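You operate a simulated robot arm through the tools that you are given. There is no shell and no other tool. Be economical: measure what you need, move in short steps, check, and stop when the job is done.

Carry out the task below with a simulated two-armed robot. There is one attempt and no reset: what you move stays moved.

JOB
Pick up the green sticker dispenser with one hand, pass it to the other hand and put it on the top of the steel table. Set down upright: green sticker dispenser.
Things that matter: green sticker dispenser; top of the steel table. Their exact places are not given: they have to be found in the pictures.

It is judged by the outcome, as a careful person would: the job done as asked, and still so three seconds after it is handed in. It fails if anything else is knocked over, pushed out of place, dropped, spilled or broken.

ROBOT AND FRAMES
Two 7-joint arms with two-finger parallel grippers on one trunk, on a base that drives. Base frame: it is fixed to the floor where the robot stands at the start and does not move with it; the origin is under the middle of the robot, x ahead of it, y to its left, z up; the surface under the hand at the start is at about z = 40. Lengths are in cm, angles in degrees, forces in N, time in s.
The left shoulder is at the start at [16.7, 17.4, 95.3], the right one opposite. With the tool pointing down near the work surface each hand reaches from about 10 to 72 cm from the robot's upright axis, wherever it stands, measured 20 degrees to its own side. Places, roughly: top of the steel table [-390, 50, 80]. Payload 3.6 kg a hand.
The tool frame of a hand sits at the grasp point between the pads (the TCP): z along the fingers, y along the line on which they close. The tips reach 3 cm beyond it. The gripper opens to 11 cm. The fingers are 2 cm wide and 1 cm thick; the gripper's body (4.8 by 11.2 cm) begins 5.5 cm behind the TCP.
Orientation is that of the tool frame in the base frame, as [roll, pitch, yaw] about the fixed x, y, z axes, in that order (R = Rz(yaw) Ry(pitch) Rx(roll)). With the fingers straight down and closing along the base's y, the tool's x points along the base's -x, its y along +y and its z along -z.

CONTROLS
- The arms move only by the tool step_arm. It takes "left_increments", "right_increments" or both (then of equal length, played together; a hand with none holds still); each is a list of rows, each a list of 7 numbers: the shift along the base's x, y, z in mm, then the turn, a rotation vector about the base's x, y, z in rad, then the opening, from 0 (shut) to 1 (fully open). In form: [[tx, ty, tz, wx, wy, wz, gripper], ...]. A call has 1 to 10 rows; each row shifts and turns the commanded pose from where the row before left it. A row lasts 0.2 s, in which the tool goes at most 5 cm and 8.6 degrees; a call with a longer step from one row to the next is refused whole, and so is a gripper value outside its range. A pose out of reach is approached as far as the arm can. The call stops where the force on the tool passes 40 N (or 10 N more than at its start, if that is more) or the arm is blocked; 0.2 s more then pass. Each finger travels about 15.3 cm/s and halts on what it meets, pressing with about 39 N; the grip force reading is that of the motor and also rises with nothing between the fingers. The clock runs only during rows and for 0.2 s after the last one: add rows that do not move to give the fingers time. It gives the time, the measured TCP pose, the force on the tool (base axes), the opening and the grip force at its end, in the units of the frame above (readings bear some noise), with the torque about the TCP (base axes, N m) and any sound that the robot's microphone picked up, and new pictures: "show" is both (left out), scene, wrist or none (wrist: the cameras of the hands that moved).
- Cameras (640 x 400 px; columns grow to the right, rows downward): "scene" is now at [25.46, -1.17, 108.42]; the picture's right is [-0.05, -1.00, 0.00], its down [-0.93, 0.04, -0.36] and it looks along [0.36, -0.02, -0.93] (base axes); focal length 257 px, centre (320, 200). "left" rides on the left gripper at [7.2, -1.7, -10.3] in its tool frame; the picture's right is [0.23, 0.97, 0.00], its down [-0.76, 0.18, -0.62] and it looks along [-0.61, 0.14, 0.78] (tool axes); focal length 222 px, centre (320, 200). "right" rides on the right gripper at [7.2, 1.7, -10.3] in its tool frame; the picture's right is [-0.23, 0.97, 0.00], its down [-0.76, -0.18, -0.62] and it looks along [-0.61, -0.14, 0.78] (tool axes); focal length 222 px, centre (320, 200).
- lift_body(by): slides the trunk up (or, below 0, down) by that many cm; the arms and the scene camera ride with it, the base frame stays. It gives what a move gives, with no picture.
- drive_base(legs): drives the robot by 1 to 6 legs, each [ahead, left, turn to the left] in cm, cm and degrees, along the robot's own axes; the way and the turn of a leg run together, so that a leg with both is an arc; at most 150 cm and 180 degrees a leg. The arms and the cameras ride along, it lands a little off, and it stops where it bumps. It gives what a move gives, and a new picture of the scene camera.
- aim_head(pan, tilt): turns the head with the scene camera to pan (to the left, within 86 degrees either way) and tilt (down, from -29 to 69), counted from straight ahead of the robot. It gives what a move gives, and a new picture of the scene camera.
- pixel_to_xyz(camera, pixels): there is no depth. For up to 12 entries [column, row, z] of the newest picture of that camera ("zoom" is the newest enlarged one), the place [x, y] in the base frame at which the ray of that pixel passes the height z, good to about 0.2 cm, but the place of the scene camera against the robot may be out by one fixed shift of up to 1.2 cm in any direction. No time passes.
- inspect(camera, box): a new picture of the part [left, top, right, bottom] of that camera's present view, enlarged. No time passes.
- hand_in(): hands the job in; it is judged then, once.

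Keep the steps short. Do not move on a guess: measure, check each grasp and each placing, and mend mistakes. In all there are 80 turns and 260 pictures (those below and enlarged ones count). Leave the grippers open and the arms clear of the work at the hand-in unless told otherwise, and finish with a single line.

The tools are called after ">>>" as a command line: name --argument value ..., lists and objects as JSON in quotes. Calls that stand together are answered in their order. step_arm: Moves the arms, as the interface text tells. Its arguments: {"type":"object","properties":{"left_increments":{"type":"array","items":{"type":"array","items":{"type":"number"}}},"right_increments":{"type":"array","items":{"type":"array","items":{"type":"number"}}},"show":{"type":"string","enum":["both","scene","wrist","none"]}},"required":[]} The other tools are called the same way: lift_body (by) slides the trunk up or down; drive_base (legs) drives the base; aim_head (pan, tilt) turns the head that bears the scene camera; pixel_to_xyz (camera, pixels) gives the place at which the rays of pixels pass given heights; inspect (camera, box) takes an enlarged picture of a part of a camera's view; hand_in () hands the job in.

At the start:

```text
time_s: 0.0
left_tcp_pos: [36.93, 22.0, 57.11]
left_orientation: [173.2, 0.1, 177.7]
left_ft_force: [0.2, -0.6, 0.3]
left_ft_torque: [0.01, -0.02, -0.01]
left_width: 11.01
left_finger_force: 0.1
right_tcp_pos: [32.83, -11.81, 57.54]
right_orientation: [180.0, -0.1, -180.0]
right_ft_force: [0.2, -0.1, -0.8]
right_ft_torque: [0.01, 0.02, 0.0]
right_width: 11.0
right_finger_force: 0.0
trunk travel left (down, up): [-7.5, 68.8]
robot x, y, heading: [-0.14, -0.15, -0.3]
head pan, tilt: [-2.6, 68.8]
```

scene: 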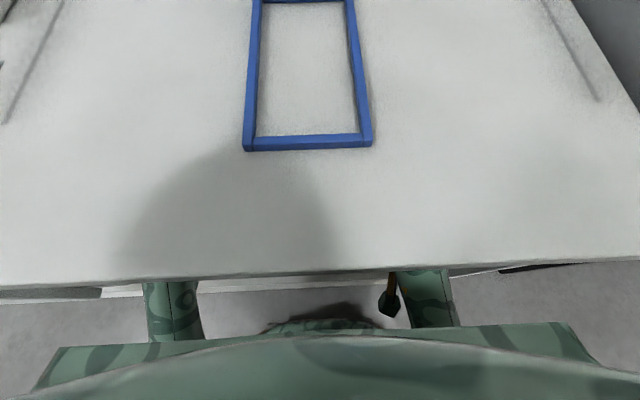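
right: 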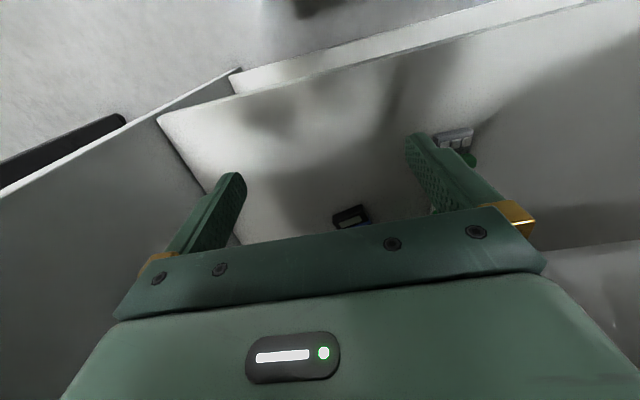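
left: 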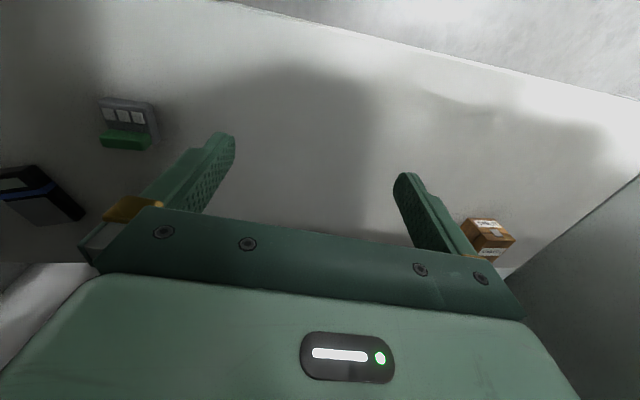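

The scene view shows a white board with a blue frame hiding the hands; the left wrist view shows a green and grey item near (127,122). I look closer and raise the head for a wider view.

>>> inspect --camera "left" --box '[0, 60, 240, 210]'

>>> aim_head --pan 0 --tilt 35

>>> pixel_to_xyz --camera "left" --pixels '[[127, 150, 40], [104, 147, 40], [150, 150, 40], [127, 100, 44], [480, 250, 40], [40, 220, 40], [250, 5, 40], [638, 178, 40]]'

>>> pixel_to_xyz --camera "right" --pixels '[[470, 162, 40], [440, 150, 40], [350, 220, 40], [160, 118, 40], [235, 75, 40], [540, 250, 40]]'

```text
2.67 times, centred on (120, 135) of left
```

zoom: 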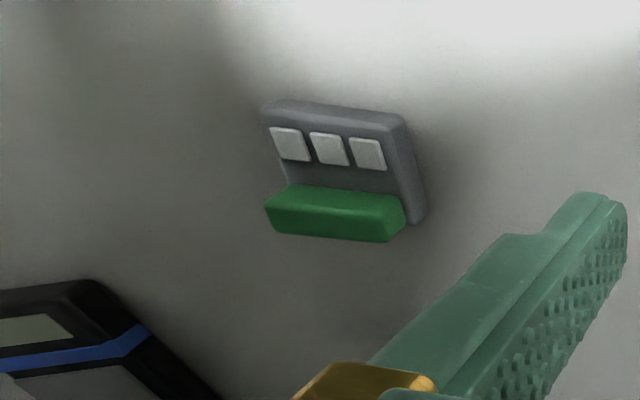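

```text
time_s: 1.0
left_tcp_pos: [36.84, 22.18, 57.1]
left_orientation: [173.0, 0.1, 177.6]
left_ft_force: [-0.7, -0.5, -0.6]
left_ft_torque: [0.0, -0.03, 0.0]
left_width: 11.0
left_finger_force: 0.0
right_tcp_pos: [32.83, -11.75, 57.54]
right_orientation: [-180.0, 0.0, 180.0]
right_ft_force: [0.5, -0.2, 0.0]
right_ft_torque: [0.03, -0.03, 0.01]
right_width: 11.0
right_finger_force: 0.1
trunk travel left (down, up): [-7.5, 68.8]
robot x, y, heading: [0.08, 0.03, -0.3]
head pan, tilt: [0.0, 35.0]
```

scene: 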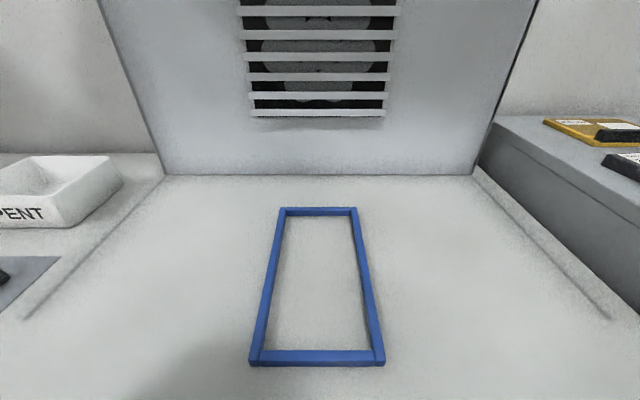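

```text
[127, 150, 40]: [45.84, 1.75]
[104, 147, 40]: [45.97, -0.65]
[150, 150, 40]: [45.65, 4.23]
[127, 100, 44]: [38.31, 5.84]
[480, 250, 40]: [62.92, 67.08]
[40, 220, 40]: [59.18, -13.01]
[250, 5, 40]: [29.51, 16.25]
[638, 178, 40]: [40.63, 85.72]
```

```text
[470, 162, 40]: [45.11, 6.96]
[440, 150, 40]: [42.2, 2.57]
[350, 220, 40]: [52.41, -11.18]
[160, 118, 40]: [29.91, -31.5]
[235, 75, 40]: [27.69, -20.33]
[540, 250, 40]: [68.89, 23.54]
```

The dispenser lies in a lower compartment under the board. I look at the right wrist view enlarged, and look around to the sides.

>>> inspect --camera "right" --box '[300, 80, 540, 230]'

>>> aim_head --pan 86 --tilt 25

>>> aim_head --pan -86 --tilt 25

```text
2.67 times, centred on (420, 155) of right
```

zoom: 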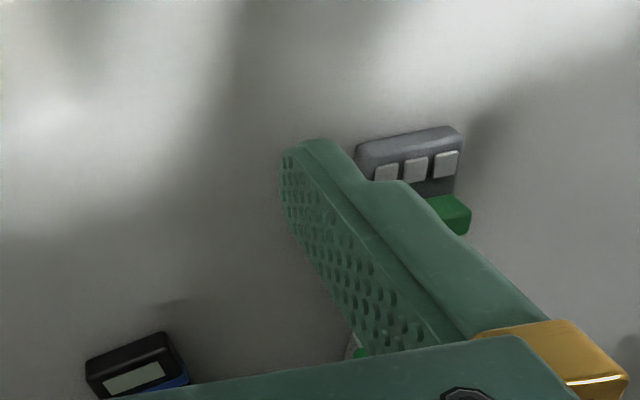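

```text
time_s: 2.6
left_tcp_pos: [36.77, 22.25, 57.06]
left_orientation: [173.0, 0.2, 177.6]
left_ft_force: [-0.6, -0.9, 0.5]
left_ft_torque: [0.0, -0.02, 0.0]
left_width: 11.0
left_finger_force: 0.1
right_tcp_pos: [32.74, -11.85, 57.48]
right_orientation: [-180.0, -0.1, 180.0]
right_ft_force: [-0.4, -0.4, 0.0]
right_ft_torque: [-0.01, 0.02, 0.01]
right_width: 10.98
right_finger_force: 0.2
trunk travel left (down, up): [-7.5, 68.8]
robot x, y, heading: [-0.12, -0.09, -0.0]
head pan, tilt: [85.9, 25.0]
```

scene: 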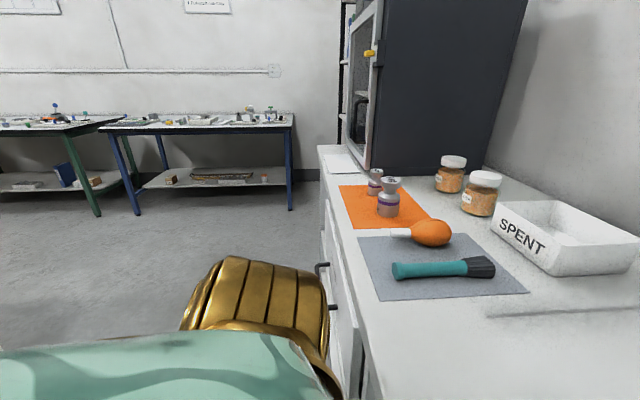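

```text
time_s: 5.2
left_tcp_pos: [36.88, 22.32, 57.12]
left_orientation: [173.0, 0.0, 177.8]
left_ft_force: [0.3, 0.0, 0.3]
left_ft_torque: [0.0, -0.05, -0.01]
left_width: 10.99
left_finger_force: 0.1
right_tcp_pos: [32.73, -11.86, 57.54]
right_orientation: [180.0, -0.2, 180.0]
right_ft_force: [0.1, -0.6, -0.4]
right_ft_torque: [0.0, -0.03, -0.03]
right_width: 11.0
right_finger_force: 0.1
trunk travel left (down, up): [-7.5, 68.8]
robot x, y, heading: [0.1, 0.29, -0.1]
head pan, tilt: [-85.9, 25.0]
```

scene: 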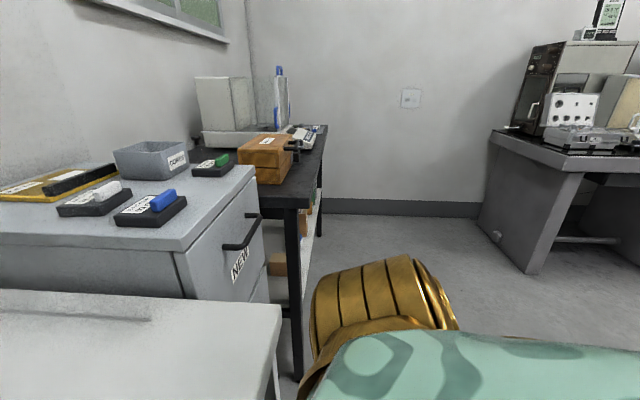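

I triangulate the dispenser's points from both wrist cameras at two heights.

>>> pixel_to_xyz --camera "left" --pixels '[[108.6, 114.3, 40], [108.6, 114.3, 48], [137.5, 117.7, 40], [137.5, 117.7, 48], [100.4, 98.6, 40], [100.4, 98.6, 48], [151.7, 105, 40], [151.7, 105, 48], [151, 136, 40], [151, 136, 48], [145, 150, 40], [145, 150, 48]]'

>>> pixel_to_xyz --camera "right" --pixels '[[444.6, 144.4, 40], [444.6, 144.4, 48], [466.7, 141.4, 40], [466.7, 141.4, 48], [434.8, 134.3, 40], [434.8, 134.3, 48], [472.3, 128, 40], [472.3, 128, 48], [475.3, 158, 40], [475.3, 158, 48], [472, 167, 40], [472, 167, 48]]'

>>> aim_head --pan 0 --tilt 60

```text
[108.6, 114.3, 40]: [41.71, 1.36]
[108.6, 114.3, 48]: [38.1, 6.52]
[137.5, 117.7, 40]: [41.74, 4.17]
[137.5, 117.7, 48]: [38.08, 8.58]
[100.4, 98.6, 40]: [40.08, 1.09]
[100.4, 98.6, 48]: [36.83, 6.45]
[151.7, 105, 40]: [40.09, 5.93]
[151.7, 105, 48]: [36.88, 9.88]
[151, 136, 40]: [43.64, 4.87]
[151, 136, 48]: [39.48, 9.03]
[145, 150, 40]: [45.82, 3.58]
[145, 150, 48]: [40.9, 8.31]
```

```text
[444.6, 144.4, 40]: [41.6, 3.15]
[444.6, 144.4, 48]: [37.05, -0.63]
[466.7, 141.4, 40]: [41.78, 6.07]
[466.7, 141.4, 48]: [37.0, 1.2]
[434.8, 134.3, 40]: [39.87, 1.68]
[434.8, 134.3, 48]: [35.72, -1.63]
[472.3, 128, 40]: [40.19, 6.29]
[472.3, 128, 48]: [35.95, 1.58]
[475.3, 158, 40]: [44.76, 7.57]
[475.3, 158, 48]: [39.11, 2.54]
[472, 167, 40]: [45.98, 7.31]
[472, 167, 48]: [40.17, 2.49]
```

```text
time_s: 6.8
left_tcp_pos: [36.76, 22.13, 57.14]
left_orientation: [172.9, 0.1, 177.7]
left_ft_force: [1.1, 0.8, 0.4]
left_ft_torque: [-0.01, -0.02, -0.03]
left_width: 10.99
left_finger_force: 0.0
right_tcp_pos: [32.79, -11.86, 57.48]
right_orientation: [180.0, -0.1, 180.0]
right_ft_force: [0.3, 0.1, 0.1]
right_ft_torque: [-0.04, 0.01, 0.02]
right_width: 11.03
right_finger_force: 0.0
trunk travel left (down, up): [-7.5, 68.8]
robot x, y, heading: [0.11, 0.04, -0.0]
head pan, tilt: [0.0, 60.0]
```

scene: 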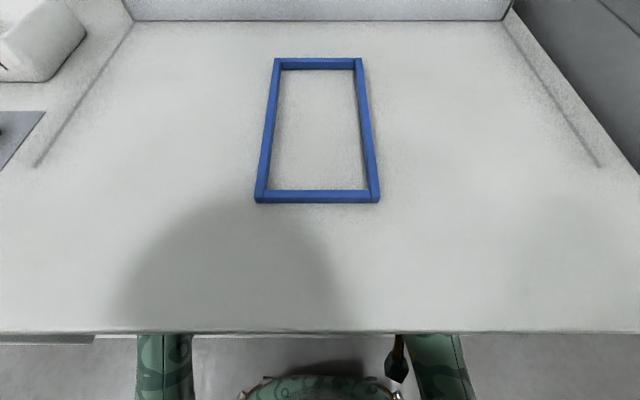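

Near edge of the dispenser is at about x 39.9, z 40.5; the green bar at about x 43, z 43; y 1.4–6.1. It is small. I move the left hand toward y = 4 (right hand a bit aside) for a direct close view of its shape.

>>> step_arm --left_increments '[[0, -30, 0, 0, 0, 0, 1], [0, -30, 0, 0, 0, 0, 1], [0, -30, 0, 0, 0, 0, 1], [0, -30, 0, 0, 0, 0, 1], [0, -30, 0, 0, 0, 0, 1], [0, -30, 0, 0, 0, 0, 1], [0, 0, 0, 0.1, 0, 0, 1], [0, 0, 0, 0, 0, 0, 1]]' --right_increments '[[0, -20, 0, 0, 0, 0, 1], [0, -20, 0, 0, 0, 0, 1], [0, -20, 0, 0, 0, 0, 1], [0, 0, 0, 0, 0, 0, 1], [0, 0, 0, 0, 0, 0, 1], [0, 0, 0, 0, 0, 0, 1], [0, 0, 0, 0, 0, 0, 1], [0, 0, 0, 0, 0, 0, 1]]' --show "wrist"

```text
time_s: 7.4
left_tcp_pos: [37.65, 22.85, 56.66]
left_orientation: [161.8, 0.7, 174.3]
left_ft_force: [0.8, 0.5, 0.6]
left_ft_torque: [-0.01, 0.01, -0.01]
left_width: 11.03
left_finger_force: 0.0
right_tcp_pos: [32.55, -16.19, 57.4]
right_orientation: [-178.6, -0.1, -179.6]
right_ft_force: [0.7, -0.8, 0.8]
right_ft_torque: [-0.01, -0.01, 0.02]
right_width: 10.99
right_finger_force: 0.1
trunk travel left (down, up): [-7.5, 68.8]
robot x, y, heading: [0.07, -0.04, -0.2]
head pan, tilt: [0.0, 60.0]
stopped in row 3 (left hand): the arm was blocked; the commanded pose is now the measured one
```

right: 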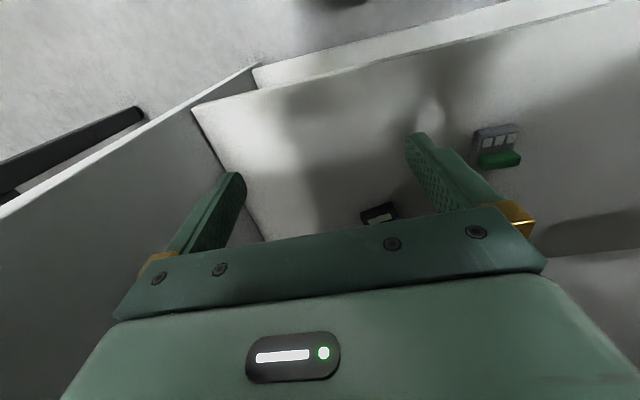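
left: 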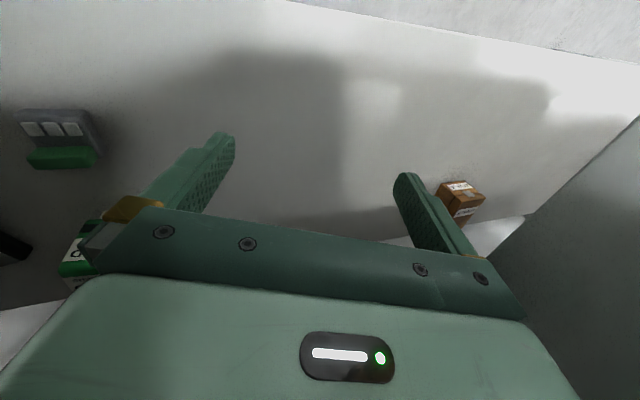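

The left arm is blocked (probably its elbow under the counter). I move it back out and upright a little; the right hand will do the picking, with the base shifted left.

>>> step_arm --left_increments '[[0, 10, 0, -0.06, 0, 0, 1], [0, 10, 0, -0.06, 0, 0, 1], [0, 10, 0, 0, 0, 0.03, 1], [0, 0, 0, 0, 0, 0, 1]]' --show "none"

>>> drive_base --legs '[[0, 14, 0]]'

>>> inspect --camera "right" --box '[0, 0, 640, 400]'

```text
time_s: 8.2
left_tcp_pos: [37.74, 26.8, 56.77]
left_orientation: [165.2, 1.2, 172.9]
left_ft_force: [-11.6, -37.7, -5.2]
left_ft_torque: [1.65, -0.66, 0.83]
left_width: 9.06
left_finger_force: 0.1
right_tcp_pos: [32.49, -16.66, 57.46]
right_orientation: [-178.6, -0.2, -179.7]
right_ft_force: [-0.3, 0.7, 0.0]
right_ft_torque: [0.04, -0.01, -0.01]
right_width: 10.99
right_finger_force: 0.0
trunk travel left (down, up): [-7.5, 68.8]
robot x, y, heading: [-0.09, -0.0, -0.2]
head pan, tilt: [0.0, 60.0]
stopped in row 3 (left hand): the force on the tool passed its limit at 48 N (the readings are from after the stop); the commanded pose is now the measured one
```

```text
time_s: 8.9
left_tcp_pos: [38.13, 26.75, 56.69]
left_orientation: [166.0, 1.4, 172.1]
left_ft_force: [-10.5, -32.6, -11.9]
left_ft_torque: [1.18, -0.62, 0.69]
left_width: 9.28
left_finger_force: 0.0
right_tcp_pos: [32.42, -16.44, 57.23]
right_orientation: [-178.6, -0.1, -180.0]
right_ft_force: [-0.5, -0.6, -0.5]
right_ft_torque: [0.04, 0.02, 0.01]
right_width: 11.02
right_finger_force: 0.1
trunk travel left (down, up): [-7.5, 68.8]
robot x, y, heading: [-0.08, 0.13, -0.5]
head pan, tilt: [0.0, 60.0]
stopped in leg 1: the force on the tool passed its limit at 62 N (the readings are from after the stop); the commanded pose is now the measured one
```

scene: 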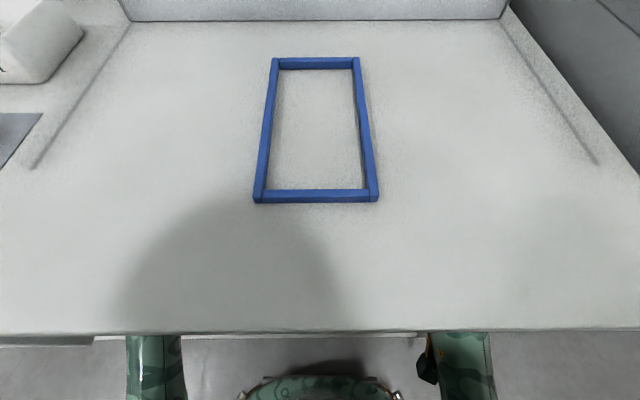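

```text
1.00 times, centred on (320, 200) of right (not enlarged: the box is as wide or as high as the picture)
```

zoom: 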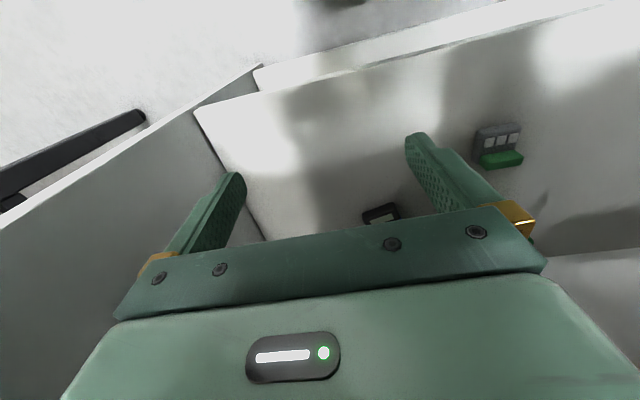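

The left finger is pressing on something at its +y side. I look at the left view before moving anything.

>>> inspect --camera "left" --box '[0, 0, 640, 400]'

>>> inspect --camera "left" --box '[380, 100, 640, 300]'

```text
1.00 times, centred on (320, 200) of left (not enlarged: the box is as wide or as high as the picture)
```

zoom: 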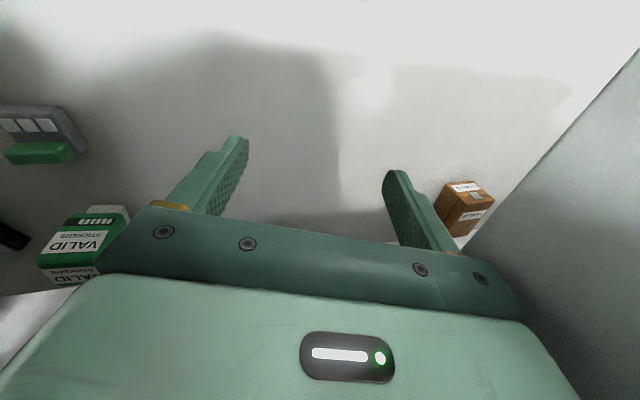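

```text
2.00 times, centred on (510, 200) of left
```

zoom: 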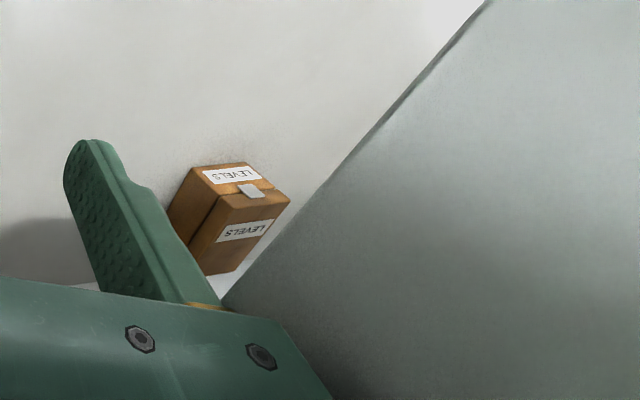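

The left finger is pressing on the left side panel at about y 33. I relieve it by a small move to -y.

>>> step_arm --left_increments '[[0, -10, 0, 0, 0, 0, 1], [0, -8, 0, 0, 0, 0, 1], [0, 0, 0, 0, 0, 0, 1]]' --show "none"

>>> aim_head --pan 35 --tilt 65

```text
time_s: 9.4
left_tcp_pos: [38.44, 26.79, 56.78]
left_orientation: [163.6, 1.6, 171.3]
left_ft_force: [-11.1, -30.2, -19.8]
left_ft_torque: [0.57, -0.65, 0.72]
left_width: 9.22
left_finger_force: 0.0
right_tcp_pos: [32.37, -16.47, 57.38]
right_orientation: [-178.6, -0.2, 179.9]
right_ft_force: [-0.6, -0.3, -0.3]
right_ft_torque: [0.01, 0.01, -0.02]
right_width: 11.03
right_finger_force: 0.0
trunk travel left (down, up): [-7.5, 68.8]
robot x, y, heading: [0.05, 0.12, -0.7]
head pan, tilt: [0.0, 60.0]
stopped in row 2 (left hand): the force on the tool passed its limit at 47 N (the readings are from after the stop); the commanded pose is now the measured one
```

```text
time_s: 10.5
left_tcp_pos: [38.48, 27.05, 56.85]
left_orientation: [163.4, 1.6, 171.3]
left_ft_force: [3.5, -38.2, -19.1]
left_ft_torque: [1.04, 0.11, 0.04]
left_width: 8.98
left_finger_force: 0.1
right_tcp_pos: [32.41, -16.38, 57.28]
right_orientation: [-178.6, -0.2, -180.0]
right_ft_force: [0.4, 0.3, -0.6]
right_ft_torque: [0.01, 0.03, 0.01]
right_width: 11.01
right_finger_force: 0.1
trunk travel left (down, up): [-7.5, 68.8]
robot x, y, heading: [0.01, 0.44, -0.5]
head pan, tilt: [35.0, 65.0]
```

scene: 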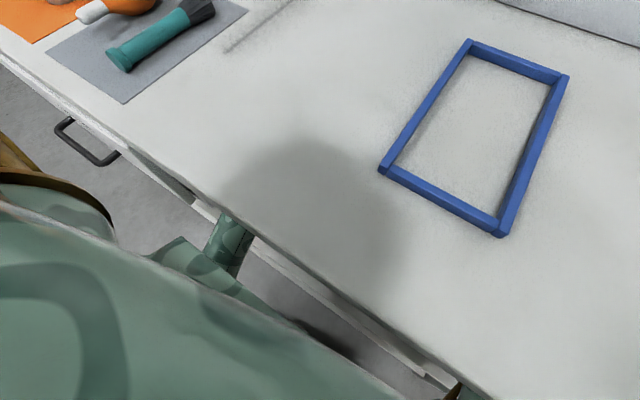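

The left forearm and finger are wedged against the left panel; driving the base 4 cm to the right frees both (right hand has about 8 cm room).

>>> drive_base --legs '[[0, -4, 0]]'

```text
time_s: 11.3
left_tcp_pos: [38.16, 23.17, 56.85]
left_orientation: [163.2, 1.6, 171.6]
left_ft_force: [0.0, 0.2, -0.4]
left_ft_torque: [0.02, 0.02, -0.01]
left_width: 11.02
left_finger_force: 0.1
right_tcp_pos: [32.4, -20.2, 57.36]
right_orientation: [-178.5, 0.0, -180.0]
right_ft_force: [0.0, -0.7, -0.1]
right_ft_torque: [0.01, -0.01, 0.0]
right_width: 11.02
right_finger_force: 0.1
trunk travel left (down, up): [-7.5, 68.8]
robot x, y, heading: [0.29, -3.63, -0.3]
head pan, tilt: [35.0, 65.0]
```

scene: 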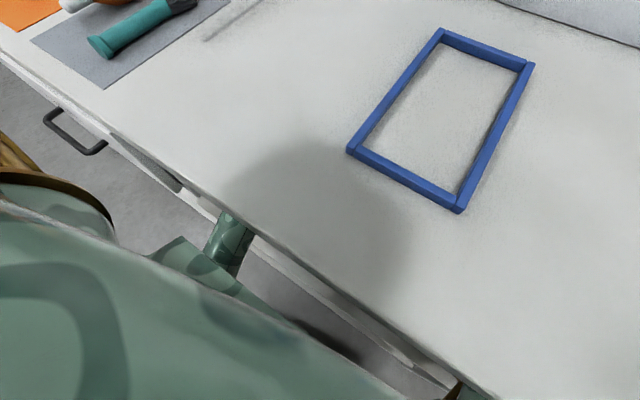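

Free now. I back the robot straight out 60 cm to look into the compartment from the front.

>>> drive_base --legs '[[-25, 0, 0], [-40, 0, 0]]'

>>> aim_head --pan 0 --tilt 35

```text
time_s: 15.3
left_tcp_pos: [-26.99, 23.8, 56.94]
left_orientation: [163.2, 1.6, 171.1]
left_ft_force: [-0.5, -0.2, -0.4]
left_ft_torque: [0.03, 0.0, -0.01]
left_width: 10.97
left_finger_force: 0.0
right_tcp_pos: [-33.36, -19.7, 57.43]
right_orientation: [-178.6, -0.1, 179.7]
right_ft_force: [0.4, -0.1, 0.8]
right_ft_torque: [-0.02, -0.02, 0.0]
right_width: 11.0
right_finger_force: 0.0
trunk travel left (down, up): [-7.5, 68.8]
robot x, y, heading: [-65.75, -2.58, -0.8]
head pan, tilt: [35.0, 65.0]
```

scene: 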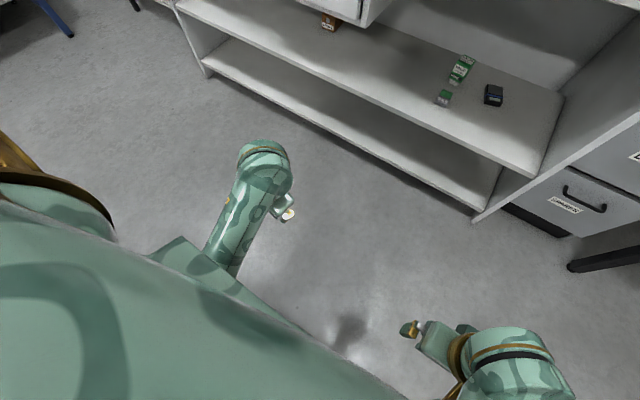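

```text
time_s: 16.3
left_tcp_pos: [-26.95, 23.86, 56.89]
left_orientation: [163.1, 1.6, 171.0]
left_ft_force: [0.4, -0.4, 0.8]
left_ft_torque: [0.0, 0.01, -0.01]
left_width: 11.01
left_finger_force: 0.0
right_tcp_pos: [-33.23, -19.67, 57.34]
right_orientation: [-178.5, -0.1, 179.7]
right_ft_force: [0.6, 0.4, -0.2]
right_ft_torque: [-0.02, -0.04, 0.01]
right_width: 11.0
right_finger_force: 0.0
trunk travel left (down, up): [-7.5, 68.8]
robot x, y, heading: [-65.36, -3.04, -1.0]
head pan, tilt: [0.0, 35.0]
```

scene: 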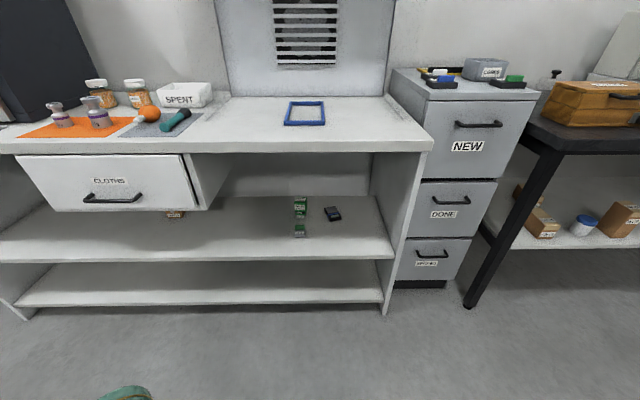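

Now the bench is clear: drawer at the left, shelf with the green items. I zoom in on them.

>>> inspect --camera "scene" --box '[260, 180, 380, 255]'

>>> pixel_to_xyz --camera "scene" --pixels '[[300, 237, 40], [394, 257, 40], [330, 150, 80], [432, 145, 80], [405, 240, 40], [0, 262, 40], [300, 215, 40], [333, 220, 40], [177, 217, 40]]'

```text
5.33 times, centred on (320, 218) of scene
```

zoom: 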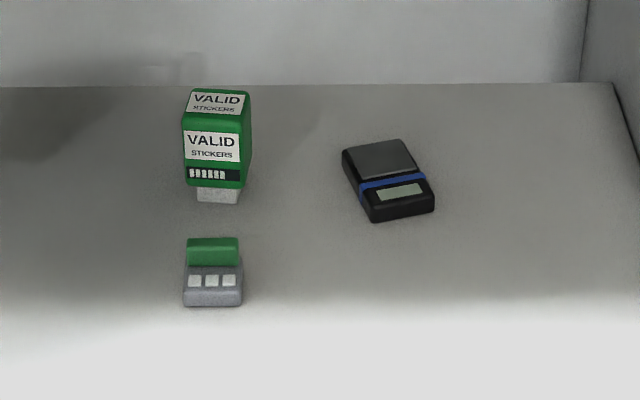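

```text
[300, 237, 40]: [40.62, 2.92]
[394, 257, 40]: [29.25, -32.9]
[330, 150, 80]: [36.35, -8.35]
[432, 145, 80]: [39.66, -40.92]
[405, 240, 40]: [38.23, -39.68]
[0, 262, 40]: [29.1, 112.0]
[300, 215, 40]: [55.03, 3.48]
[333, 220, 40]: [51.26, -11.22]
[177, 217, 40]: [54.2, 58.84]
```

The real target is the green "VALID STICKERS" box (about x 55, y 3.5), behind the small keypad; a black scale is at its right. Left hand will pick from above, the right hand will take over. First I straighten the left hand and bring both hands inward while in free space.

>>> step_arm --left_increments '[[0, -20, 0, -0.1, 0.009, 0.052, 1], [0, -20, 0, -0.1, 0.009, 0.052, 1], [0, -20, 0, -0.1, 0.009, 0.052, 1], [0, -20, 0, 0, 0, 0, 1], [0, -20, 0, 0, 0, 0, 1], [0, -20, 0, 0, 0, 0, 1], [0, 0, 0, 0, 0, 0, 1]]' --right_increments '[[0, 13, 0, 0, 0, 0, 1], [0, 13, 0, 0, 0, 0, 1], [0, 13, 0, 0, 0, 0, 1], [0, 13, 0, 0, 0, 0, 1], [0, 13, 0, 0, 0, 0, 1], [0, 13, 0, 0, 0, 0, 1], [0, 0, 0, 0, 0, 0, 1]]' --show "none"

>>> aim_head --pan 0 --tilt 55

```text
time_s: 16.8
left_tcp_pos: [-26.78, 27.21, 57.68]
left_orientation: [160.3, 0.6, 172.1]
left_ft_force: [-0.4, 0.4, 0.0]
left_ft_torque: [-0.02, 0.0, 0.02]
left_width: 10.99
left_finger_force: 0.0
right_tcp_pos: [-32.73, -20.73, 56.87]
right_orientation: [-173.0, 1.0, -178.2]
right_ft_force: [0.0, 0.1, 0.7]
right_ft_torque: [0.05, 0.0, -0.02]
right_width: 11.0
right_finger_force: 0.0
trunk travel left (down, up): [-7.5, 68.8]
robot x, y, heading: [-65.39, -2.93, -0.8]
head pan, tilt: [0.0, 35.0]
stopped in row 2 (left hand): the arm was blocked; the commanded pose is now the measured one
```

```text
time_s: 17.7
left_tcp_pos: [-26.81, 27.22, 57.5]
left_orientation: [160.3, 0.5, 172.1]
left_ft_force: [0.5, -0.2, 0.1]
left_ft_torque: [0.02, 0.0, 0.03]
left_width: 10.98
left_finger_force: 0.1
right_tcp_pos: [-32.72, -20.7, 56.94]
right_orientation: [-173.1, 1.0, -178.1]
right_ft_force: [-0.5, -0.5, -0.6]
right_ft_torque: [0.02, 0.01, -0.04]
right_width: 11.0
right_finger_force: 0.0
trunk travel left (down, up): [-7.5, 68.8]
robot x, y, heading: [-65.68, -2.81, -1.0]
head pan, tilt: [0.0, 55.0]
```

scene: 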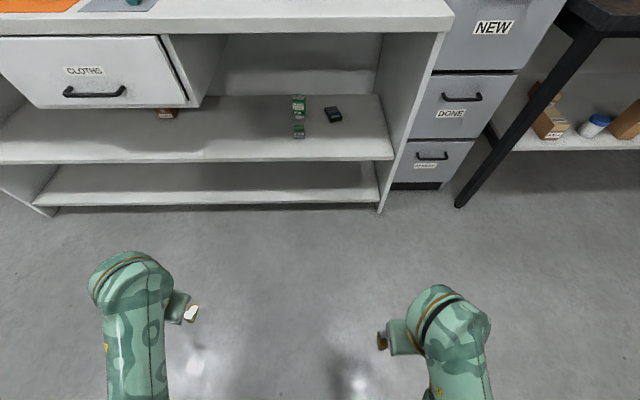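

Both hands went the wrong way: the arms are at some limit so folded. I try extending the left hand forward first.

>>> step_arm --left_increments '[[30, 0, 0, 0, 0, 0, 1], [30, 0, 0, 0, 0, 0, 1], [30, 0, 0, 0, 0, 0, 1], [0, 0, 0, 0, 0, 0, 1]]' --right_increments '[[30, 0, 0, 0, 0, 0, 1], [30, 0, 0, 0, 0, 0, 1], [30, 0, 0, 0, 0, 0, 1], [0, 0, 0, 0, 0, 0, 1]]' --show "none"

```text
time_s: 18.3
left_tcp_pos: [-20.77, 29.63, 57.99]
left_orientation: [156.5, -0.1, 171.9]
left_ft_force: [0.5, -0.1, -0.6]
left_ft_torque: [0.0, 0.0, 0.01]
left_width: 10.99
left_finger_force: 0.1
right_tcp_pos: [-27.12, -25.89, 56.23]
right_orientation: [-163.9, 0.0, -175.5]
right_ft_force: [-0.4, 0.0, 0.9]
right_ft_torque: [0.0, 0.0, 0.04]
right_width: 10.97
right_finger_force: 0.1
trunk travel left (down, up): [-7.5, 68.8]
robot x, y, heading: [-65.48, -2.64, -1.1]
head pan, tilt: [0.0, 55.0]
stopped in row 3 (right hand): the arm was blocked; the commanded pose is now the measured one
```

Hands drift outward and tilt. I test which direction frees the left arm: moving outward and up with the roll correction.

>>> step_arm --left_increments '[[0, 20, 20, 0, 0, 0, 1], [0, 20, 20, 0, 0, 0, 1], [0, 20, 20, -0.1, 0, 0, 1], [0, 0, 20, -0.1, 0, 0, 1], [0, 0, 20, -0.1, 0, 0, 1], [0, 0, 0, 0, 0, 0, 1]]' --right_increments '[[0, -20, 20, 0, 0, 0, 1], [0, -20, 20, 0, 0, 0, 1], [0, -20, 20, 0.1, 0, 0, 1], [0, 0, 20, 0.1, 0, 0, 1], [0, 0, 20, 0, 0, 0, 1], [0, 0, 0, 0, 0, 0, 1]]' --show "none"

>>> inspect --camera "scene" --box '[0, 0, 640, 400]'

```text
time_s: 19.0
left_tcp_pos: [-20.73, 34.87, 62.69]
left_orientation: [155.2, -0.3, 171.9]
left_ft_force: [-0.7, 0.6, 0.8]
left_ft_torque: [0.04, 0.02, 0.02]
left_width: 11.01
left_finger_force: 0.0
right_tcp_pos: [-26.88, -35.7, 61.33]
right_orientation: [-154.1, -1.2, -173.3]
right_ft_force: [-0.3, 0.6, -0.2]
right_ft_torque: [0.02, 0.01, 0.02]
right_width: 10.99
right_finger_force: 0.1
trunk travel left (down, up): [-7.5, 68.8]
robot x, y, heading: [-65.05, -2.56, -0.7]
head pan, tilt: [0.0, 55.0]
stopped in row 3 (right hand): the arm was blocked; the commanded pose is now the measured one
```

```text
1.00 times, centred on (320, 200) of scene (not enlarged: the box is as wide or as high as the picture)
```

zoom: 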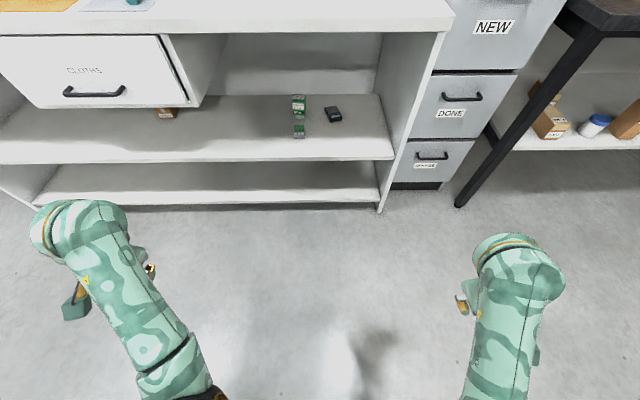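

I test small pure rotations to understand the limits: left toward upright, right the other way.

>>> step_arm --left_increments '[[0, 0, 0, -0.04, 0, 0, 1], [0, 0, 0, -0.04, 0, 0, 1], [0, 0, 0, 0, 0, 0, 1], [0, 0, 0, 0, 0, 0, 1]]' --show "none"

>>> step_arm --right_increments '[[0, 0, 10, 0, 0, 0, 1], [0, 0, 10, 0, 0, 0, 1], [0, 0, 0, 0, 0, 0, 1], [0, 0, 0, 0, 0, 0, 1]]' --show "none"

```text
time_s: 20.0
left_tcp_pos: [-20.75, 35.62, 62.95]
left_orientation: [158.8, 0.3, 172.0]
left_ft_force: [0.2, 2.1, -0.5]
left_ft_torque: [-0.01, 0.02, -0.06]
left_width: 11.0
left_finger_force: 0.1
right_tcp_pos: [-27.03, -35.5, 61.3]
right_orientation: [-154.1, -1.3, -173.3]
right_ft_force: [0.1, 0.2, 0.0]
right_ft_torque: [0.01, 0.02, 0.02]
right_width: 11.0
right_finger_force: 0.0
trunk travel left (down, up): [-7.5, 68.8]
robot x, y, heading: [-65.52, -3.23, -1.0]
head pan, tilt: [0.0, 55.0]
```

```text
time_s: 21.2
left_tcp_pos: [-20.54, 35.72, 63.11]
left_orientation: [158.6, 0.5, 172.1]
left_ft_force: [0.2, -0.3, 0.0]
left_ft_torque: [-0.02, 0.01, 0.0]
left_width: 11.0
left_finger_force: 0.1
right_tcp_pos: [-26.76, -38.14, 64.19]
right_orientation: [-149.1, -2.0, -172.6]
right_ft_force: [0.2, -0.6, 0.2]
right_ft_torque: [0.01, 0.0, 0.0]
right_width: 11.0
right_finger_force: 0.0
trunk travel left (down, up): [-7.5, 68.8]
robot x, y, heading: [-65.35, -2.67, -1.0]
head pan, tilt: [0.0, 55.0]
stopped in row 4 (right hand): the arm was blocked; the commanded pose is now the measured one
```

The left responds to rotation. I continue turning it upright in small rows, and try the right likewise.

>>> step_arm --left_increments '[[0, 0, 0, -0.05, 0, 0, 1], [0, 0, 0, -0.05, 0, 0, 1], [0, 0, 0, -0.05, 0, 0, 1], [0, 0, 0, -0.05, 0, 0, 1], [0, 0, 0, 0, 0, 0, 1], [0, 0, 0, 0, 0, 0, 1]]' --show "none"

>>> step_arm --right_increments '[[0, 0, 0, 0.05, 0, 0, 1], [0, 0, 0, 0.05, 0, 0, 1], [0, 0, 0, 0.05, 0, 0, 1], [0, 0, 0, 0.05, 0, 0, 1], [0, 0, 0, 0, 0, 0, 1], [0, 0, 0, 0, 0, 0, 1]]' --show "none"

```text
time_s: 22.6
left_tcp_pos: [-20.73, 35.54, 62.85]
left_orientation: [170.2, 2.0, 172.2]
left_ft_force: [0.6, -0.6, -0.3]
left_ft_torque: [0.0, -0.03, 0.01]
left_width: 11.03
left_finger_force: 0.0
right_tcp_pos: [-26.74, -38.06, 64.24]
right_orientation: [-149.0, -1.8, -172.7]
right_ft_force: [0.2, -0.7, -0.1]
right_ft_torque: [0.0, 0.01, 0.0]
right_width: 10.99
right_finger_force: 0.0
trunk travel left (down, up): [-7.5, 68.8]
robot x, y, heading: [-65.64, -3.21, -0.9]
head pan, tilt: [0.0, 55.0]
```

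```text
time_s: 24.2
left_tcp_pos: [-20.7, 35.45, 63.0]
left_orientation: [170.2, 2.0, 172.3]
left_ft_force: [0.1, 0.1, -0.1]
left_ft_torque: [0.01, 0.03, 0.0]
left_width: 11.01
left_finger_force: 0.0
right_tcp_pos: [-26.72, -41.6, 65.53]
right_orientation: [-154.2, -1.1, -172.5]
right_ft_force: [-0.1, 0.0, 0.5]
right_ft_torque: [-0.03, 0.01, -0.02]
right_width: 11.0
right_finger_force: 0.0
trunk travel left (down, up): [-7.5, 68.8]
robot x, y, heading: [-65.64, -3.13, -1.1]
head pan, tilt: [0.0, 55.0]
stopped in row 6 (right hand): the arm was blocked; the commanded pose is now the measured one
```

Left is responding normally now. I try the right hand: slow forward extension.

>>> step_arm --right_increments '[[10, 0, 0, 0.03, 0, 0, 1], [10, 0, 0, 0.03, 0, 0, 1], [10, 0, 0, 0.03, 0, 0, 1], [10, 0, 0, 0.03, 0, 0, 1], [0, 0, 0, 0, 0, 0, 1], [0, 0, 0, 0, 0, 0, 1]]' --left_increments '[[10, -10, 0, -0.03, 0.01, 0.03, 1], [10, -10, 0, -0.03, 0.01, 0.03, 1], [10, -10, 0, -0.03, 0.01, 0.03, 1], [10, -10, 0, -0.03, 0, 0.03, 1], [0, 0, 0, 0, 0, 0, 1], [0, 0, 0, 0, 0, 0, 1]]' --show "none"

>>> inspect --camera "scene" --box '[0, 0, 640, 400]'

```text
time_s: 25.6
left_tcp_pos: [-16.78, 31.47, 63.02]
left_orientation: [177.2, 0.7, 179.3]
left_ft_force: [-0.3, 0.0, -0.4]
left_ft_torque: [0.01, -0.02, 0.0]
left_width: 10.99
left_finger_force: 0.1
right_tcp_pos: [-22.82, -41.26, 65.53]
right_orientation: [-161.4, -0.1, -172.5]
right_ft_force: [-0.7, 1.2, 0.5]
right_ft_torque: [-0.01, -0.02, -0.03]
right_width: 10.99
right_finger_force: 0.1
trunk travel left (down, up): [-7.5, 68.8]
robot x, y, heading: [-65.61, -3.04, -1.2]
head pan, tilt: [0.0, 55.0]
```

```text
1.00 times, centred on (320, 200) of scene (not enlarged: the box is as wide or as high as the picture)
```

zoom: 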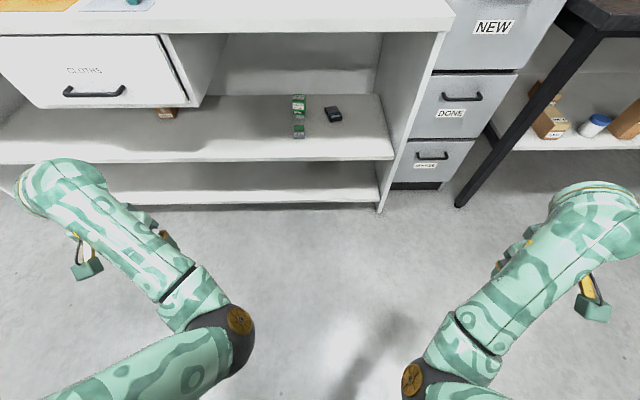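

Now I can see: the arms work with elbows in, hands outward. Plan: turn the robot about 40° right so the left forearm points straight into the bay while the right arm stays outside. First I yaw the left hand +40° relative to the robot and lower it 5 cm.

>>> step_arm --left_increments '[[0, 0, -5, -0.01, 0, 0.1, 1], [0, 0, -5, -0.01, 0, 0.1, 1], [0, 0, -5, -0.01, 0, 0.1, 1], [0, 0, -5, -0.01, 0, 0.1, 1], [0, 0, -10, 0, 0, 0.1, 1], [0, 0, -10, 0, 0, 0.1, 1], [0, 0, -10, 0, 0, 0.1, 1], [0, 0, 0, 0, 0, 0, 1], [0, 0, 0, 0, 0, 0, 1]]' --show "none"

>>> pixel_to_xyz --camera "scene" --pixels '[[235, 340, 85], [60, 190, 80], [40, 60, 70], [205, 107, 60], [310, 32, 82]]'

```text
time_s: 27.6
left_tcp_pos: [-16.72, 31.64, 57.95]
left_orientation: [179.4, 0.4, -140.4]
left_ft_force: [0.4, -0.2, 0.7]
left_ft_torque: [0.02, -0.02, 0.0]
left_width: 10.99
left_finger_force: 0.1
right_tcp_pos: [-22.76, -41.41, 65.52]
right_orientation: [-161.3, -0.3, -172.6]
right_ft_force: [-0.6, 0.3, 0.6]
right_ft_torque: [0.02, 0.01, -0.03]
right_width: 10.98
right_finger_force: 0.0
trunk travel left (down, up): [-7.5, 68.8]
robot x, y, heading: [-65.55, -2.71, -0.8]
head pan, tilt: [0.0, 55.0]
```

```text
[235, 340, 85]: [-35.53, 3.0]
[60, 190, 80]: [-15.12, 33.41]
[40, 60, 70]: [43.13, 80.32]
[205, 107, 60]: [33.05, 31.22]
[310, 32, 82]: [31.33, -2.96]
```

Left tracks precisely. Now I turn the robot 39° right in place.

>>> drive_base --legs '[[0, 0, -39]]'

>>> aim_head --pan 40 --tilt 50

```text
time_s: 29.8
left_tcp_pos: [-5.83, -6.55, 58.05]
left_orientation: [179.5, 0.3, -179.3]
left_ft_force: [0.0, 0.1, -1.0]
left_ft_torque: [0.02, -0.01, -0.01]
left_width: 11.01
left_finger_force: 0.0
right_tcp_pos: [-56.26, -59.55, 65.54]
right_orientation: [-161.3, -0.2, 148.7]
right_ft_force: [-0.1, -1.1, -0.2]
right_ft_torque: [0.01, -0.02, 0.01]
right_width: 10.98
right_finger_force: 0.0
trunk travel left (down, up): [-7.5, 68.8]
robot x, y, heading: [-65.87, -3.16, -39.5]
head pan, tilt: [0.0, 55.0]
```

scene: 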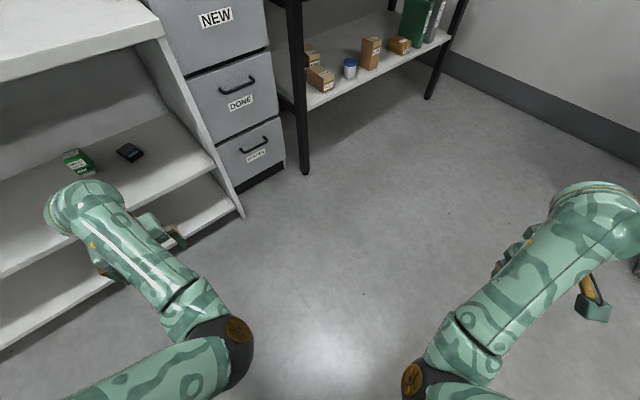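

```text
time_s: 30.9
left_tcp_pos: [-5.93, -6.58, 57.81]
left_orientation: [179.4, 0.4, -179.4]
left_ft_force: [0.9, 0.4, 0.4]
left_ft_torque: [0.0, 0.0, 0.02]
left_width: 11.01
left_finger_force: 0.1
right_tcp_pos: [-56.3, -59.64, 65.56]
right_orientation: [-161.2, -0.1, 148.8]
right_ft_force: [0.0, -0.2, 0.2]
right_ft_torque: [-0.02, -0.01, 0.01]
right_width: 11.0
right_finger_force: 0.1
trunk travel left (down, up): [-7.5, 68.8]
robot x, y, heading: [-65.25, -2.96, -39.8]
head pan, tilt: [40.0, 50.0]
```

scene: 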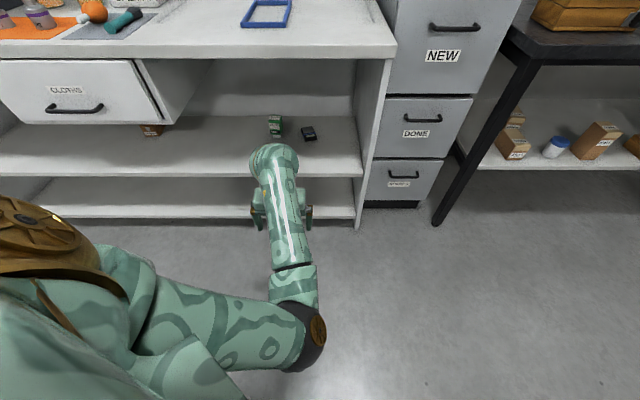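

The left forearm now points straight at the bay. I lower the trunk 2 cm for headroom and drive in so the hand stops in front of the dispenser (TCP about x 34, y 3.5).

>>> lift_body --by -2

>>> drive_base --legs '[[-6.4, 7.7, 0], [30.7, 25.6, 0]]'

>>> inspect --camera "left" --box '[0, 0, 640, 400]'

```text
time_s: 31.6
left_tcp_pos: [-5.84, -6.58, 56.1]
left_orientation: [179.4, 0.4, -179.3]
left_ft_force: [-0.1, 0.6, 0.1]
left_ft_torque: [-0.01, -0.03, -0.01]
left_width: 10.99
left_finger_force: 0.1
right_tcp_pos: [-56.48, -59.88, 63.56]
right_orientation: [-160.9, -0.1, 148.6]
right_ft_force: [0.0, 0.6, 1.1]
right_ft_torque: [0.03, 0.01, 0.01]
right_width: 10.99
right_finger_force: 0.1
trunk travel left (down, up): [-5.5, 70.8]
robot x, y, heading: [-65.31, -2.8, -39.7]
head pan, tilt: [40.0, 50.0]
```

```text
time_s: 33.0
left_tcp_pos: [-2.59, 1.08, 59.49]
left_orientation: [179.5, 4.9, 170.1]
left_ft_force: [-0.6, -4.4, -1.8]
left_ft_torque: [0.39, -0.09, 0.03]
left_width: 11.0
left_finger_force: 0.1
right_tcp_pos: [-66.0, -44.18, 66.16]
right_orientation: [-157.0, 2.6, 137.7]
right_ft_force: [-4.0, -0.4, 2.4]
right_ft_torque: [0.04, -0.3, 0.09]
right_width: 10.98
right_finger_force: 0.0
trunk travel left (down, up): [-5.5, 70.8]
robot x, y, heading: [-58.78, 12.06, -49.9]
head pan, tilt: [40.0, 50.0]
stopped in leg 2: the robot was blocked; the commanded pose is now the measured one
```

scene: 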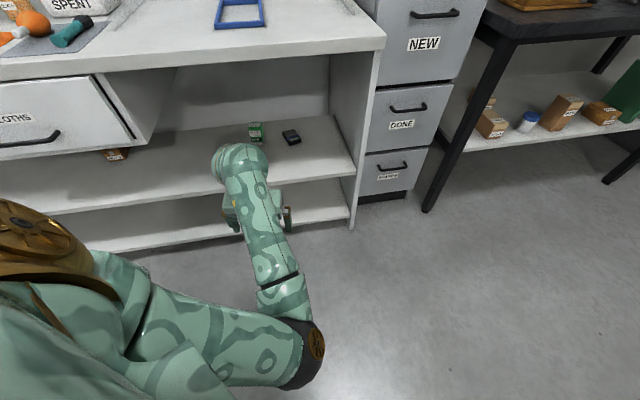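

```text
1.00 times, centred on (320, 200) of left (not enlarged: the box is as wide or as high as the picture)
```

zoom: 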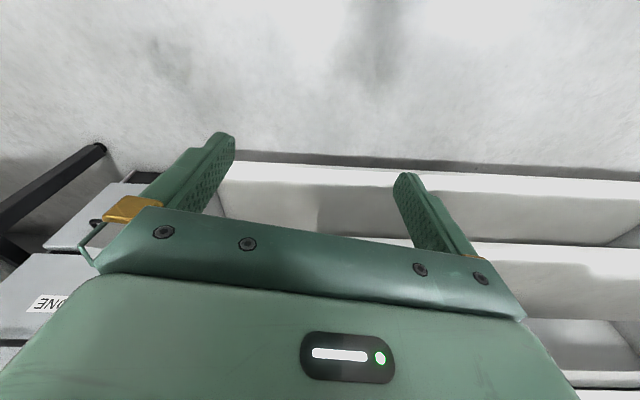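

The robot reports being blocked and seems tilted. I look down around the base before doing anything.

>>> aim_head --pan 50 --tilt 69

>>> aim_head --pan 86 --tilt 40

>>> aim_head --pan -40 --tilt 55

```text
time_s: 33.9
left_tcp_pos: [-1.98, 3.53, 58.94]
left_orientation: [179.8, 4.1, 171.2]
left_ft_force: [-0.6, 0.4, -0.8]
left_ft_torque: [-0.01, 0.01, -0.02]
left_width: 10.99
left_finger_force: 0.0
right_tcp_pos: [-64.31, -42.85, 66.64]
right_orientation: [-156.2, 3.0, 138.7]
right_ft_force: [0.5, 0.4, -0.1]
right_ft_torque: [0.0, -0.01, -0.01]
right_width: 10.97
right_finger_force: 0.0
trunk travel left (down, up): [-5.5, 70.8]
robot x, y, heading: [-59.04, 13.13, -49.2]
head pan, tilt: [50.0, 68.8]
```

scene: 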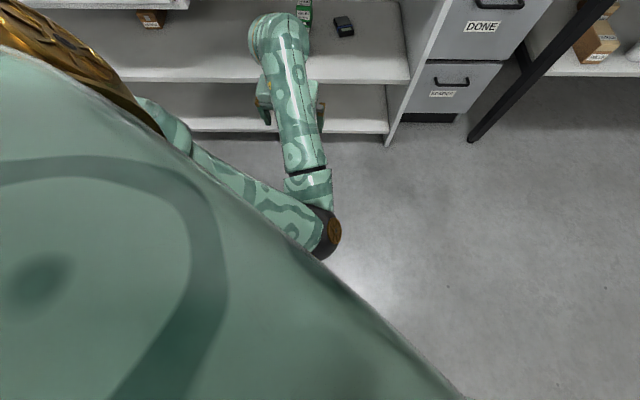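

```text
time_s: 34.9
left_tcp_pos: [-1.93, 3.56, 58.9]
left_orientation: [-180.0, 4.1, 171.2]
left_ft_force: [0.0, -0.3, 0.3]
left_ft_torque: [0.02, -0.03, 0.04]
left_width: 11.03
left_finger_force: 0.1
right_tcp_pos: [-64.21, -42.99, 66.79]
right_orientation: [-156.2, 2.8, 138.8]
right_ft_force: [0.1, 0.1, -1.4]
right_ft_torque: [-0.01, 0.03, 0.0]
right_width: 10.98
right_finger_force: 0.0
trunk travel left (down, up): [-5.5, 70.8]
robot x, y, heading: [-59.19, 12.93, -49.2]
head pan, tilt: [85.9, 40.0]
```

scene: 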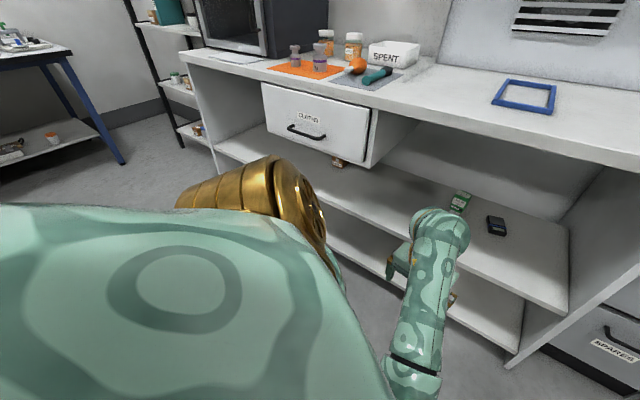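

```text
time_s: 36.9
left_tcp_pos: [-1.97, 3.61, 58.96]
left_orientation: [179.7, 4.0, 171.2]
left_ft_force: [-0.5, 0.2, 0.6]
left_ft_torque: [0.02, 0.02, -0.03]
left_width: 10.99
left_finger_force: 0.0
right_tcp_pos: [-64.35, -43.04, 66.72]
right_orientation: [-156.2, 2.8, 138.8]
right_ft_force: [-0.5, 0.3, -0.5]
right_ft_torque: [0.01, 0.0, 0.05]
right_width: 11.01
right_finger_force: 0.1
trunk travel left (down, up): [-5.5, 70.8]
robot x, y, heading: [-59.25, 12.99, -49.2]
head pan, tilt: [-40.0, 55.0]
```

scene: 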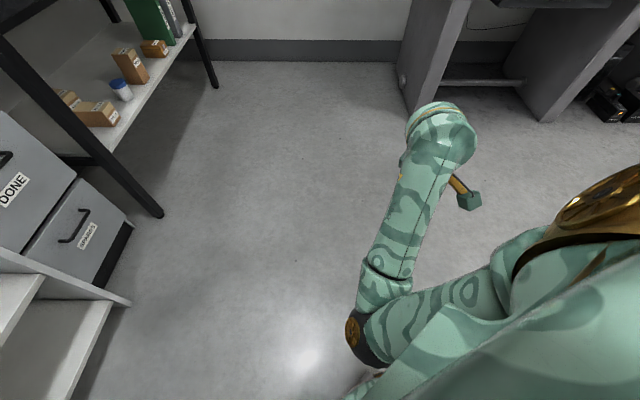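

Nothing visible blocks the base; perhaps the arms just swung with the jerk. I try a short cautious leg of 5 cm toward +x with rotation back to -40°.

>>> drive_base --legs '[[0, 0, 9]]'

>>> drive_base --legs '[[4, 3, 0]]'

```text
time_s: 38.0
left_tcp_pos: [-1.27, 12.57, 59.01]
left_orientation: [179.8, 4.1, -179.7]
left_ft_force: [-0.3, -0.3, -0.5]
left_ft_torque: [-0.01, 0.0, 0.0]
left_width: 11.01
left_finger_force: 0.1
right_tcp_pos: [-55.55, -43.04, 66.73]
right_orientation: [-156.3, 2.8, 147.9]
right_ft_force: [0.1, 0.0, -0.4]
right_ft_torque: [-0.01, 0.0, 0.01]
right_width: 10.99
right_finger_force: 0.0
trunk travel left (down, up): [-5.5, 70.8]
robot x, y, heading: [-58.85, 13.13, -40.2]
head pan, tilt: [-40.0, 55.0]
```

scene: 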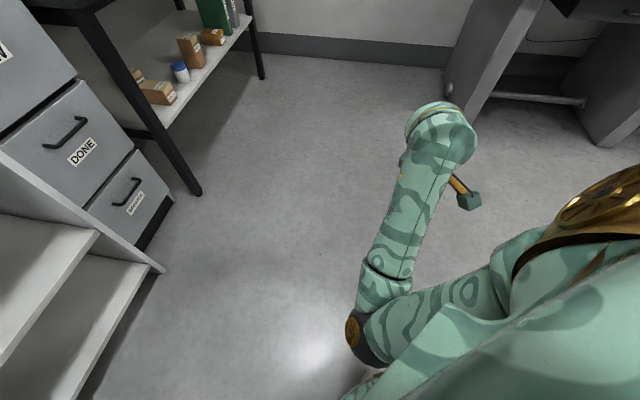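

```text
time_s: 38.9
left_tcp_pos: [3.76, 12.41, 58.98]
left_orientation: [179.8, 4.2, -179.7]
left_ft_force: [0.6, 0.2, 0.8]
left_ft_torque: [-0.03, 0.0, -0.02]
left_width: 10.98
left_finger_force: 0.1
right_tcp_pos: [-50.49, -43.45, 66.74]
right_orientation: [-156.0, 2.9, 147.8]
right_ft_force: [0.6, -1.0, -0.7]
right_ft_torque: [0.0, -0.01, 0.03]
right_width: 11.0
right_finger_force: 0.0
trunk travel left (down, up): [-5.5, 70.8]
robot x, y, heading: [-53.77, 12.78, -40.2]
head pan, tilt: [-40.0, 55.0]
```

scene: 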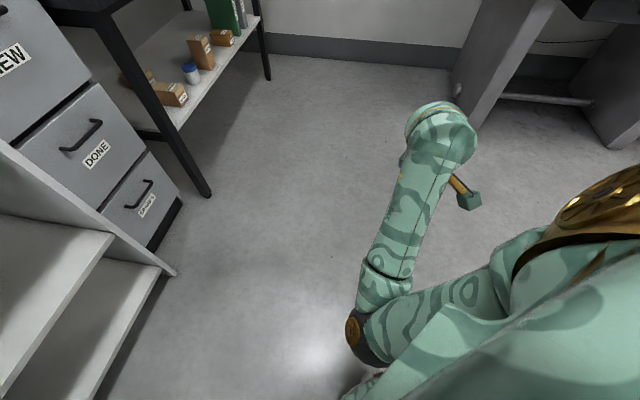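

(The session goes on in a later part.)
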